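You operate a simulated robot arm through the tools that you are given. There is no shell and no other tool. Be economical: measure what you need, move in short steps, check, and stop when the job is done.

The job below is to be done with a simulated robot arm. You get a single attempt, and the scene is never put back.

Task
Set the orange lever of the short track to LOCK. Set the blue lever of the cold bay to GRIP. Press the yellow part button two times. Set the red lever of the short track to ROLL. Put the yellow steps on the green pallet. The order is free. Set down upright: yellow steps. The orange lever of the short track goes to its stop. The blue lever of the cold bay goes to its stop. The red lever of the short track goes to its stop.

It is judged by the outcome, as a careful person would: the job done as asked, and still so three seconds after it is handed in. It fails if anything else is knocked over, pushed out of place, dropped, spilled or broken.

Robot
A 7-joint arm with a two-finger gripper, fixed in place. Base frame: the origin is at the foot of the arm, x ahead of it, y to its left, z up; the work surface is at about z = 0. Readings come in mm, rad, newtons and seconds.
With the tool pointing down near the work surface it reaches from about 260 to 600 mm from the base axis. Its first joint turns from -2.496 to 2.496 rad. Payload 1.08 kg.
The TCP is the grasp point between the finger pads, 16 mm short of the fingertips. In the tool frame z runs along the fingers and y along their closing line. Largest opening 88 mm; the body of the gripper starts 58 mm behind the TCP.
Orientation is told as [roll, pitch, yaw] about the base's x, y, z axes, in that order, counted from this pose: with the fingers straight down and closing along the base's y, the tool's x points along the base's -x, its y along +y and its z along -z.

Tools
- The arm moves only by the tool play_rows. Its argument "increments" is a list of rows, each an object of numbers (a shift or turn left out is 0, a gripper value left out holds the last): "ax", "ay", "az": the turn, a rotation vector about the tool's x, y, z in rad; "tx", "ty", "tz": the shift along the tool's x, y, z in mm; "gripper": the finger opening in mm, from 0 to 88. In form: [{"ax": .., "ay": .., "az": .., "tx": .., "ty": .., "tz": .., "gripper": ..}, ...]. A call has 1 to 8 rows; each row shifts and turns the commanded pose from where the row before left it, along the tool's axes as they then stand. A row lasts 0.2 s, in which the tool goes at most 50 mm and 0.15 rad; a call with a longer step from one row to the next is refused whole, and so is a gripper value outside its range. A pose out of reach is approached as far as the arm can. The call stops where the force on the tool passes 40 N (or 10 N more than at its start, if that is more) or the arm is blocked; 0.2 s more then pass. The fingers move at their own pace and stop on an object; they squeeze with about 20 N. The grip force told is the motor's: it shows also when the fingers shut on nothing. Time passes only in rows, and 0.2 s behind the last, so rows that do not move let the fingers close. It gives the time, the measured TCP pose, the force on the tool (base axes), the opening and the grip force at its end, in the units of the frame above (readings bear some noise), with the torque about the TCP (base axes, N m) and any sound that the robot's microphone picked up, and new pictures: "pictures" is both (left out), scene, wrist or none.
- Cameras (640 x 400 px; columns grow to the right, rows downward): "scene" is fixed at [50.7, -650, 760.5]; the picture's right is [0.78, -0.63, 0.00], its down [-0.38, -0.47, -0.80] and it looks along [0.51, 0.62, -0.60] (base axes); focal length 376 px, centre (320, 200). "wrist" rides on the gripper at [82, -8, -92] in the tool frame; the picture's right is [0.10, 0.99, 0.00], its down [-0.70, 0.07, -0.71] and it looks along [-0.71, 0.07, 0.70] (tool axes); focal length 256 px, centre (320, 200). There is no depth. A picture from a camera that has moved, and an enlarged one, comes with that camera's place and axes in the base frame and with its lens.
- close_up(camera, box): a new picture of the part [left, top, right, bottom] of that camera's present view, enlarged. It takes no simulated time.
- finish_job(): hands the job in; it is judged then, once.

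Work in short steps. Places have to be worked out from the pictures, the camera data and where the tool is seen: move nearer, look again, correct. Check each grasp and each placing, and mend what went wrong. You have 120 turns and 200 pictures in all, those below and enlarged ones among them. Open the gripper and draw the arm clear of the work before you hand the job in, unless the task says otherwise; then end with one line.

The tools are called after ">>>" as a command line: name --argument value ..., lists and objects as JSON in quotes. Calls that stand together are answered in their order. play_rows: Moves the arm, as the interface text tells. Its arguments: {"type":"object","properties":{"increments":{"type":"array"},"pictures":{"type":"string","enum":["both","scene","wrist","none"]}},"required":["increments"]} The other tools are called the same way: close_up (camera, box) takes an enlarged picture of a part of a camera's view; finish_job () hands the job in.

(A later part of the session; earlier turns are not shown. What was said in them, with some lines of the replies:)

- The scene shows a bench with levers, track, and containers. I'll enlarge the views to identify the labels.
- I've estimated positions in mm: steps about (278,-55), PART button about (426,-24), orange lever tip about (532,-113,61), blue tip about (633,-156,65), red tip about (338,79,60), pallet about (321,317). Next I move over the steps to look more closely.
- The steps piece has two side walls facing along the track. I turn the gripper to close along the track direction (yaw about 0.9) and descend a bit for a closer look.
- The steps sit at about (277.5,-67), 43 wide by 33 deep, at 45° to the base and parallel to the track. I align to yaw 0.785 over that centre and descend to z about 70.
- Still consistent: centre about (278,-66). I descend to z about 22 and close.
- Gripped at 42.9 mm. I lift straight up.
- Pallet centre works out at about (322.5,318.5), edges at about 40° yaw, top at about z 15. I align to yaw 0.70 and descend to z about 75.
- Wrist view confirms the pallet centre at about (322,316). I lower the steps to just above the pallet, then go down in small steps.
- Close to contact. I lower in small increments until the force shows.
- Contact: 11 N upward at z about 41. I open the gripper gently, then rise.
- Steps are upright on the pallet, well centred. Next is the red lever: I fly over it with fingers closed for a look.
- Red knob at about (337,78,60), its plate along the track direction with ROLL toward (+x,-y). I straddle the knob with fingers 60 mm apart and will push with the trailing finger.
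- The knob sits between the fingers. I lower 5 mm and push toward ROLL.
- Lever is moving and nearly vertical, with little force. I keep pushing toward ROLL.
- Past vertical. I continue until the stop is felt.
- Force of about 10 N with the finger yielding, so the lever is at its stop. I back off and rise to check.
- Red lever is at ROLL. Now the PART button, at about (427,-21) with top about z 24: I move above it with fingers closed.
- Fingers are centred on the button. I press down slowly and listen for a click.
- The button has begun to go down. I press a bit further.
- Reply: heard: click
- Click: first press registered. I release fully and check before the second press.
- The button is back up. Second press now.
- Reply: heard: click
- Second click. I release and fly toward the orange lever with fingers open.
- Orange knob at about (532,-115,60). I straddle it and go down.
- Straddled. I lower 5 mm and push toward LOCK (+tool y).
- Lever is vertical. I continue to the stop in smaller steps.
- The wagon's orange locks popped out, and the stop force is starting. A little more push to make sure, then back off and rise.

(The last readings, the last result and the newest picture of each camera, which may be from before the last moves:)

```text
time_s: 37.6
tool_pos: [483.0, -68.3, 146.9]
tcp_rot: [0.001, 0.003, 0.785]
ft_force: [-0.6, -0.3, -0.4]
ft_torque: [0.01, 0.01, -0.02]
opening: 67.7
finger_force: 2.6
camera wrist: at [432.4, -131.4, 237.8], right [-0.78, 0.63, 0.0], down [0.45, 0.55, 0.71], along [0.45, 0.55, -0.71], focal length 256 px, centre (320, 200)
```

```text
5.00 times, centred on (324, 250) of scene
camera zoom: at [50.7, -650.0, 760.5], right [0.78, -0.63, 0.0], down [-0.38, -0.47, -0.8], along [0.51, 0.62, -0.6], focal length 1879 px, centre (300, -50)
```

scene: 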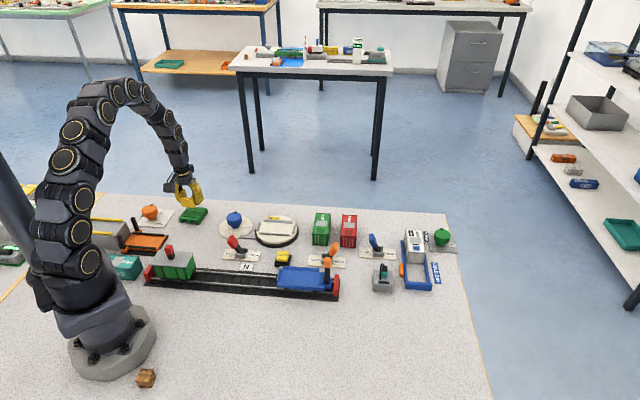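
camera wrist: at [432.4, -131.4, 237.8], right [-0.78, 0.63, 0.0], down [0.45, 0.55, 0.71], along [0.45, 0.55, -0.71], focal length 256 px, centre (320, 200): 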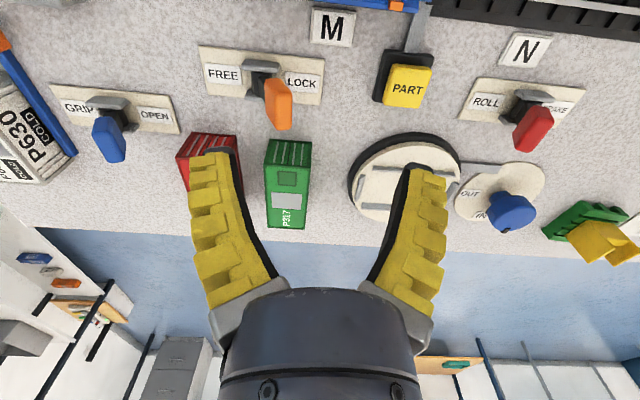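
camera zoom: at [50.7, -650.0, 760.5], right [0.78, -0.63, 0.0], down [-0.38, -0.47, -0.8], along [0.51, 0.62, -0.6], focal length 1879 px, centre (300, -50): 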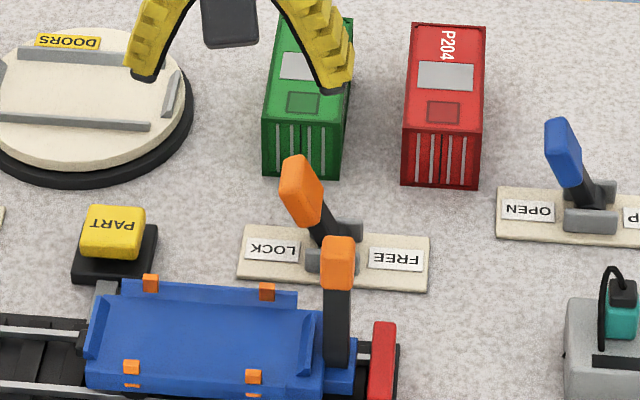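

Orange lever is at LOCK. Blue knob is at about (632,-154.5,63), near the reach limit, so I'll push it with closed fingertips along (0.707,-0.707), tilted outward. First I rotate in yaw by -1.57 up high.

>>> play_rows --increments '[{"tz": -30, "gripper": 0}, {"az": 0.145}, {"az": 0.145}, {"az": 0.145}, {"az": 0.145}, {"az": 0.145}, {"az": 0.145}, {}]' --pictures "none"

>>> play_rows --increments '[{"az": 0.14}, {"az": 0.14}, {"az": 0.14}, {"az": 0.14}, {"az": 0.14}, {}]' --pictures "both"

```text
time_s: 39.4
tool_pos: [484.3, -70.2, 175.2]
tcp_rot: [0.001, 0.0, -0.088]
ft_force: [0.5, 0.2, -0.4]
ft_torque: [0.02, 0.0, 0.02]
opening: 0.0
finger_force: 20.5
```

```text
time_s: 40.8
tool_pos: [484.6, -69.9, 175.9]
tcp_rot: [0.0, -0.002, -0.787]
ft_force: [-0.5, -0.3, 0.0]
ft_torque: [0.01, 0.0, -0.01]
opening: 0.1
finger_force: 20.1
camera wrist: at [421.8, -15.8, 267.4], right [0.63, 0.77, 0.0], down [0.55, -0.45, 0.71], along [0.55, -0.45, -0.7], focal length 256 px, centre (320, 200)
```

scene: 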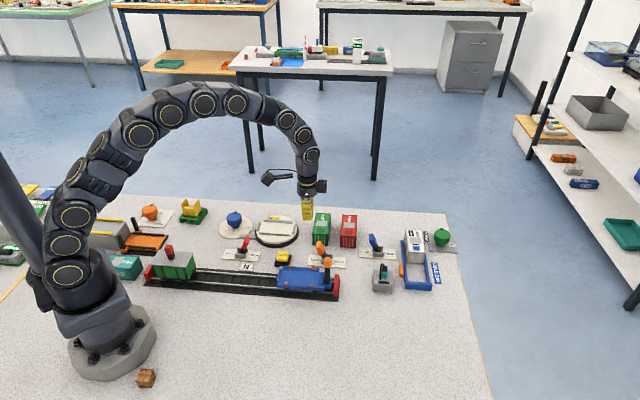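
wrist: 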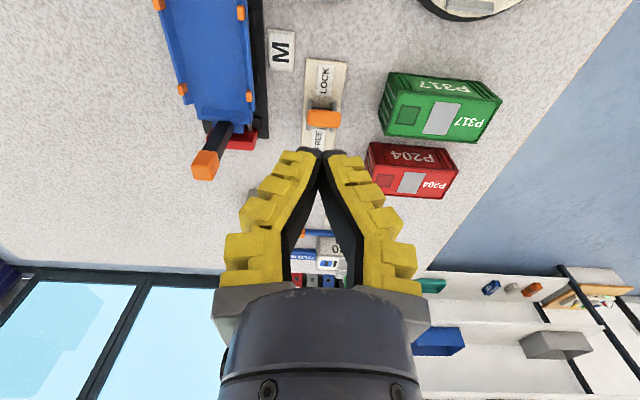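

Now I shift along the push line to behind the blue lever and tilt outward 0.6 rad, still high.

>>> play_rows --increments '[{"tx": -35, "ty": 15}, {"tx": -35, "ty": 15}, {"tx": -36, "ty": 14.5}, {"ay": -0.15}, {"ay": -0.15}, {"ay": -0.15}, {"ay": -0.15}, {}]' --pictures "wrist"

>>> close_up --camera "scene" --box '[280, 170, 440, 270]'

```text
time_s: 42.6
tool_pos: [590.8, -111.2, 174.4]
tcp_rot: [0.003, -0.601, -0.785]
ft_force: [0.1, 0.0, 0.0]
ft_torque: [-0.01, 0.0, 0.01]
opening: 0.0
finger_force: 20.1
camera wrist: at [501.4, -32.2, 205.0], right [0.64, 0.76, -0.06], down [0.18, -0.08, 0.98], along [0.75, -0.64, -0.18], focal length 256 px, centre (320, 200)
```

wrist: 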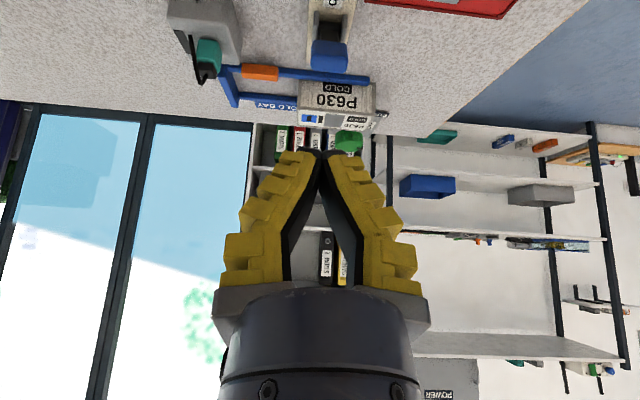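

```text
4.00 times, centred on (360, 220) of scene
camera zoom: at [50.7, -650.0, 760.5], right [0.78, -0.63, 0.0], down [-0.38, -0.47, -0.8], along [0.51, 0.62, -0.6], focal length 1504 px, centre (160, 120)
```

zoom: 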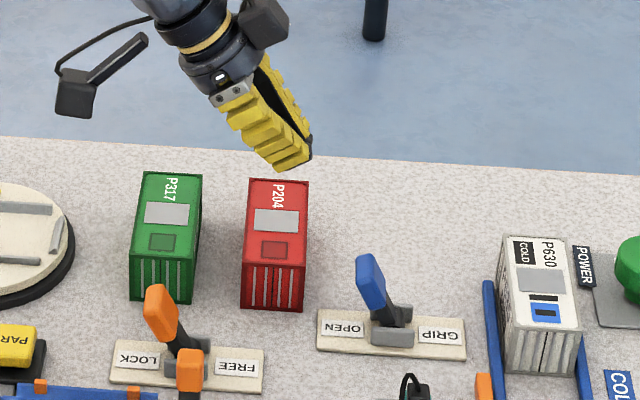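

Aligned (s about 496, p about 339). I descend vertically most of the way and check clearances.

>>> play_rows --increments '[{"tx": 15.8, "tz": 23.1}, {"tx": 15.8, "tz": 23.1}, {"tx": 11.3, "tz": 16.5}, {}]' --pictures "wrist"

>>> close_up --camera "scene" --box '[280, 190, 440, 290]'

```text
time_s: 43.6
tool_pos: [591.8, -112.4, 100.2]
tcp_rot: [0.002, -0.6, -0.787]
ft_force: [0.1, 0.4, -0.4]
ft_torque: [0.02, -0.02, 0.03]
opening: 0.0
finger_force: 20.3
camera wrist: at [502.1, -32.5, 129.8], right [0.64, 0.76, -0.06], down [0.18, -0.08, 0.98], along [0.74, -0.64, -0.18], focal length 256 px, centre (320, 200)
```

wrist: 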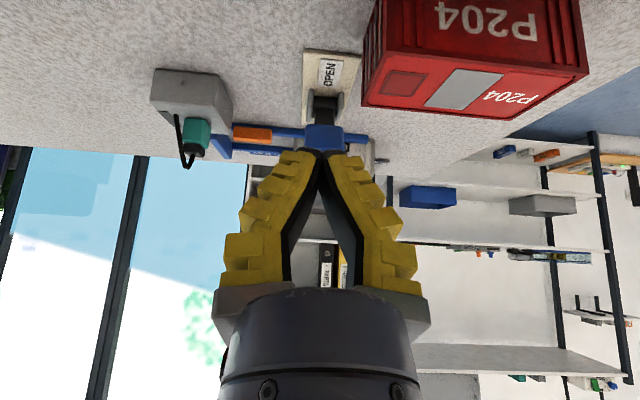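

```text
4.00 times, centred on (360, 240) of scene
camera zoom: at [50.7, -650.0, 760.5], right [0.78, -0.63, 0.0], down [-0.38, -0.47, -0.8], along [0.51, 0.62, -0.6], focal length 1504 px, centre (160, 40)
```

zoom: 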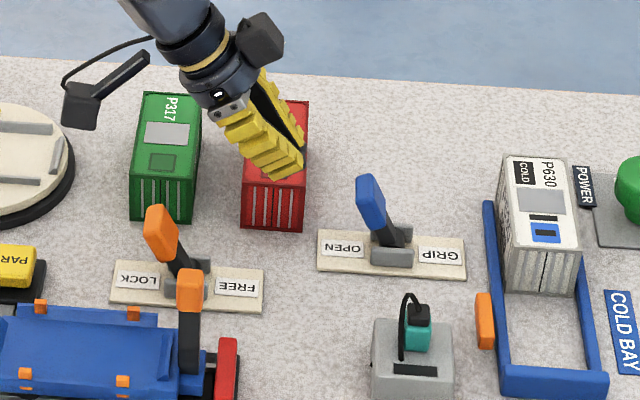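

The sideways view puts the knob at p about 344.5, z about 55, so I shift 5.5 mm over and descend to TCP z about 60 beside the container corner, which stays clear.

>>> play_rows --increments '[{"ty": 5.5}, {"tx": 11.3, "tz": 16.5}, {"tx": 11.3, "tz": 16.5}, {}]' --pictures "wrist"

>>> close_up --camera "scene" --box '[280, 190, 440, 290]'

```text
time_s: 44.6
tool_pos: [595.1, -108.4, 59.2]
tcp_rot: [0.0, -0.6, -0.787]
ft_force: [0.3, 0.6, 0.9]
ft_torque: [0.01, 0.0, 0.02]
opening: 0.1
finger_force: 20.2
camera wrist: at [505.6, -28.6, 89.4], right [0.64, 0.76, -0.06], down [0.18, -0.08, 0.98], along [0.74, -0.64, -0.18], focal length 256 px, centre (320, 200)
```

wrist: 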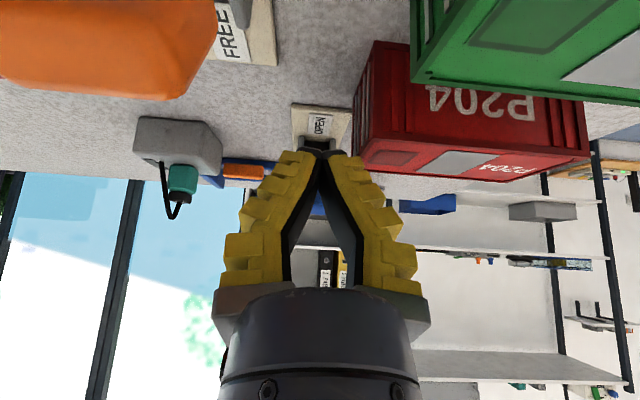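

```text
4.00 times, centred on (360, 240) of scene
camera zoom: at [50.7, -650.0, 760.5], right [0.78, -0.63, 0.0], down [-0.38, -0.47, -0.8], along [0.51, 0.62, -0.6], focal length 1504 px, centre (160, 40)
```

zoom: 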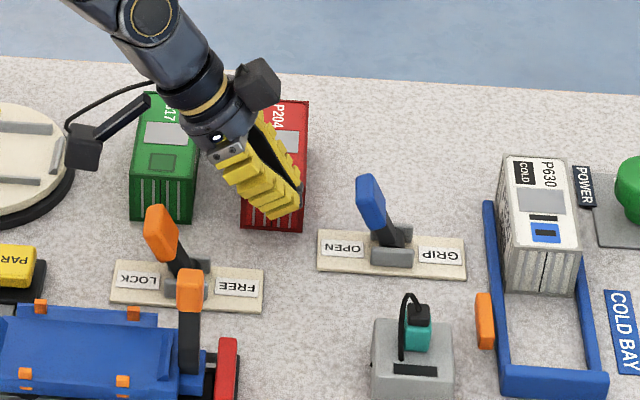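

Clear on all sides. I advance along the push line at constant height to make contact and start pushing.

>>> play_rows --increments '[{"tx": -8.2, "tz": 5.6}, {"tx": -8.2, "tz": 5.6}, {"tx": -8.2, "tz": 5.6}, {"tx": -5, "tz": 3.4}, {"tx": -5, "tz": 3.4}, {}]' --pictures "wrist"

>>> close_up --camera "scene" --box '[280, 190, 440, 290]'

```text
time_s: 46.0
tool_pos: [625.4, -138.2, 59.3]
tcp_rot: [-0.001, -0.599, -0.784]
ft_force: [-0.4, 0.5, -1.2]
ft_torque: [0.0, 0.01, 0.0]
opening: 6.1
finger_force: 21.8
camera wrist: at [535.3, -58.2, 89.3], right [0.64, 0.76, -0.06], down [0.18, -0.08, 0.98], along [0.74, -0.64, -0.18], focal length 256 px, centre (320, 200)
```

wrist: 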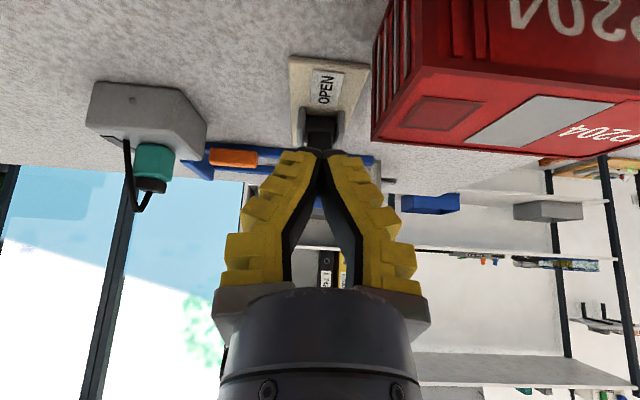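

```text
4.00 times, centred on (360, 240) of scene
camera zoom: at [50.7, -650.0, 760.5], right [0.78, -0.63, 0.0], down [-0.38, -0.47, -0.8], along [0.51, 0.62, -0.6], focal length 1504 px, centre (160, 40)
```

zoom: 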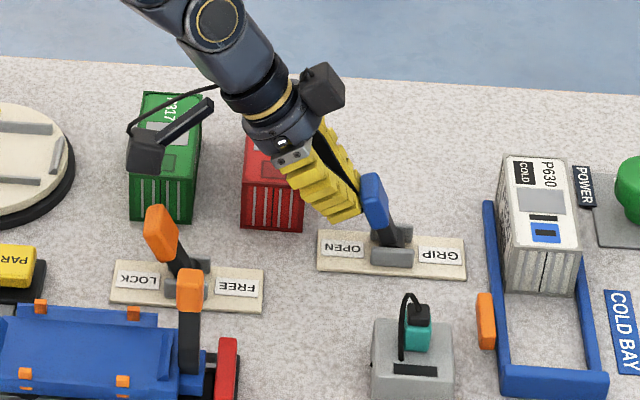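

Contact made and the lever is starting to move. I continue pushing.

>>> play_rows --increments '[{"tx": -5, "tz": 3.4}, {"tx": -5, "tz": 3.4}, {"tx": -5, "tz": 3.4}, {"tx": -5, "tz": 3.4}, {}]' --pictures "none"

>>> close_up --camera "scene" --box '[280, 190, 440, 290]'

```text
time_s: 47.2
tool_pos: [641.3, -155.9, 60.2]
tcp_rot: [0.001, -0.599, -0.786]
ft_force: [0.3, 0.3, 0.1]
ft_torque: [0.0, 0.0, 0.01]
opening: 0.0
finger_force: 22.0
```

```text
4.00 times, centred on (360, 240) of scene
camera zoom: at [50.7, -650.0, 760.5], right [0.78, -0.63, 0.0], down [-0.38, -0.47, -0.8], along [0.51, 0.62, -0.6], focal length 1504 px, centre (160, 40)
```

zoom: 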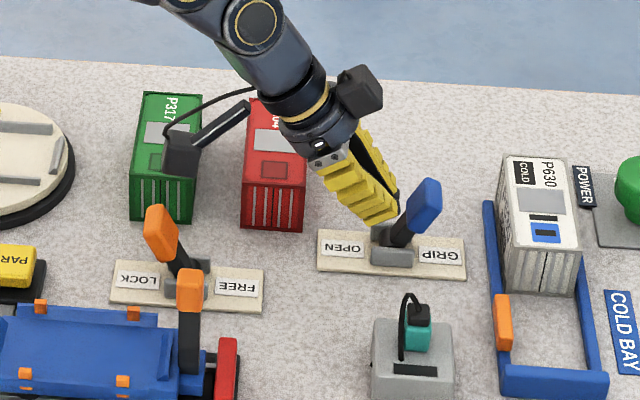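

The lever has gone over toward GRIP and the clamp moved in. I push on gently until I feel the stop.

>>> play_rows --increments '[{"tx": -3.3, "tz": 2.3}, {"tx": -3.3, "tz": 2.3}, {"tx": -3.3, "tz": 2.3}, {"tx": -1.6, "tz": 1.2}, {}]' --pictures "none"

>>> close_up --camera "scene" --box '[320, 210, 416, 270]'

```text
time_s: 48.4
tool_pos: [651.8, -164.3, 57.7]
tcp_rot: [0.0, -0.594, -0.784]
ft_force: [-23.3, 12.5, 5.1]
ft_torque: [0.16, 0.0, -0.15]
opening: 6.0
finger_force: 21.6
```

```text
6.67 times, centred on (368, 240) of scene
camera zoom: at [50.7, -650.0, 760.5], right [0.78, -0.63, 0.0], down [-0.38, -0.47, -0.8], along [0.51, 0.62, -0.6], focal length 2506 px, centre (0, -67)
```

zoom: 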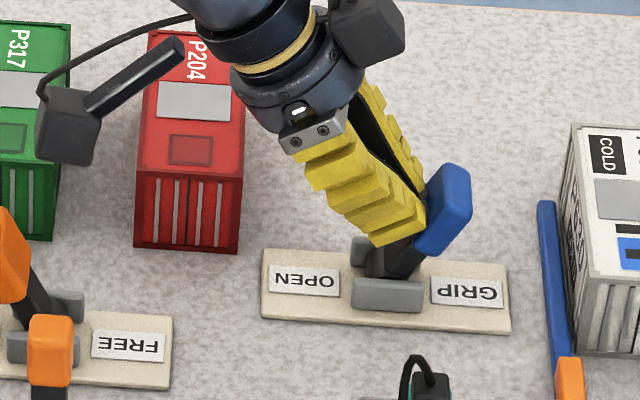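

Firm stop felt (about 26 N). I back off along the line, rise, and check.

>>> play_rows --increments '[{"tx": 8.2, "tz": -5.6}, {"tx": 16.5, "tz": -11.3}, {"tx": 16.5, "tz": -11.3}, {"tx": -17, "tz": -25}, {"tx": -17, "tz": -25}, {"tx": -17, "tz": -25}, {}]' --pictures "none"

>>> close_up --camera "scene" --box '[280, 190, 440, 290]'

```text
time_s: 50.0
tool_pos: [617.3, -129.1, 151.4]
tcp_rot: [-0.001, -0.6, -0.787]
ft_force: [0.0, -0.2, 0.2]
ft_torque: [0.0, 0.0, -0.05]
opening: 0.1
finger_force: 22.2
```

```text
4.00 times, centred on (360, 240) of scene
camera zoom: at [50.7, -650.0, 760.5], right [0.78, -0.63, 0.0], down [-0.38, -0.47, -0.8], along [0.51, 0.62, -0.6], focal length 1504 px, centre (160, 40)
```

zoom: 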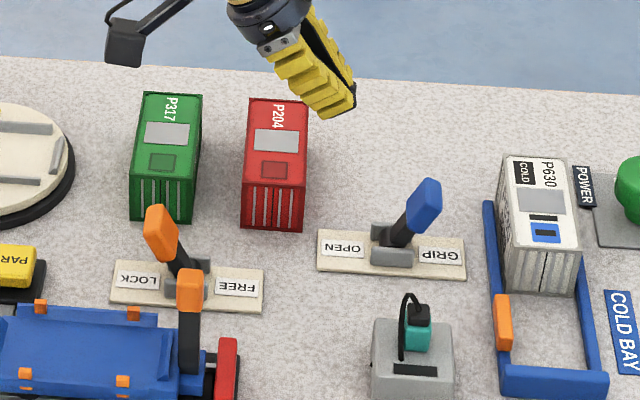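

Blue lever is at GRIP. I rise further, open the gripper, and take a final look.

>>> play_rows --increments '[{"tz": -40}, {"tz": -40, "gripper": 80}, {"tz": -40}, {"ay": 0.15, "tz": -30}, {"ay": 0.15}, {"ay": 0.15}, {"ay": 0.15}, {}]' --pictures "scene"

>>> close_up --camera "scene" --box '[60, 180, 300, 330]'

>>> close_up --camera "scene" --box '[220, 190, 380, 290]'

```text
time_s: 51.8
tool_pos: [556.5, -69.4, 274.9]
tcp_rot: [-0.001, 0.004, -0.784]
ft_force: [-0.8, -0.3, 0.0]
ft_torque: [-0.01, 0.04, 0.04]
opening: 81.8
finger_force: 0.8
```

scene: 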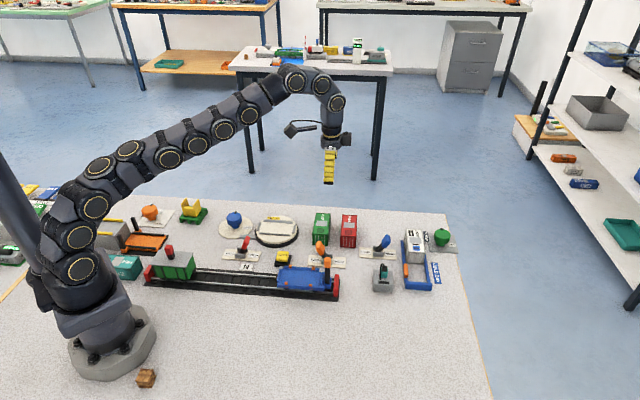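

```text
2.67 times, centred on (180, 255) of scene
camera zoom: at [50.7, -650.0, 760.5], right [0.78, -0.63, 0.0], down [-0.38, -0.47, -0.8], along [0.51, 0.62, -0.6], focal length 1002 px, centre (693, 53)
```

zoom: 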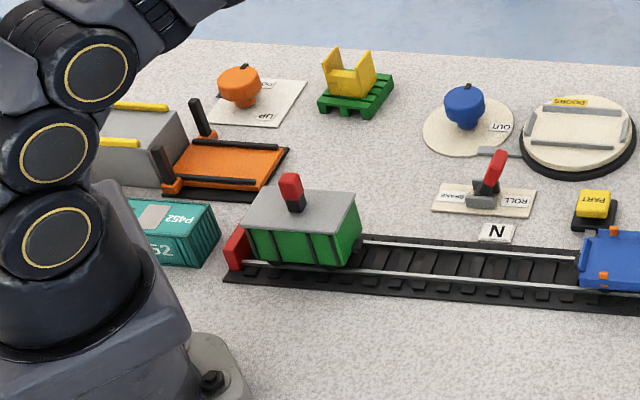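

```text
4.00 times, centred on (300, 240) of scene
camera zoom: at [50.7, -650.0, 760.5], right [0.78, -0.63, 0.0], down [-0.38, -0.47, -0.8], along [0.51, 0.62, -0.6], focal length 1504 px, centre (400, 40)
```

zoom: 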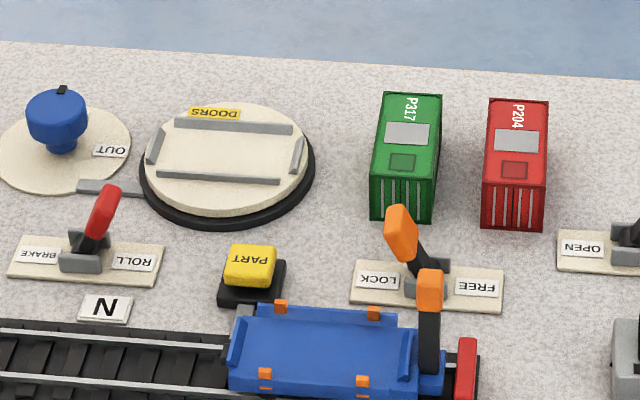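

All five goals show as done, nothing else has moved, and the arm is clear with the gripper open. I hand the job in.

>>> finish_job

```text
The job is handed in.
```

The job is done and handed in: the orange lever is at LOCK, the blue at GRIP and the red at ROLL, each pushed to its stop; the PART button was pressed twice (two clicks heard); and the yellow steps stand upright on the green pallet.
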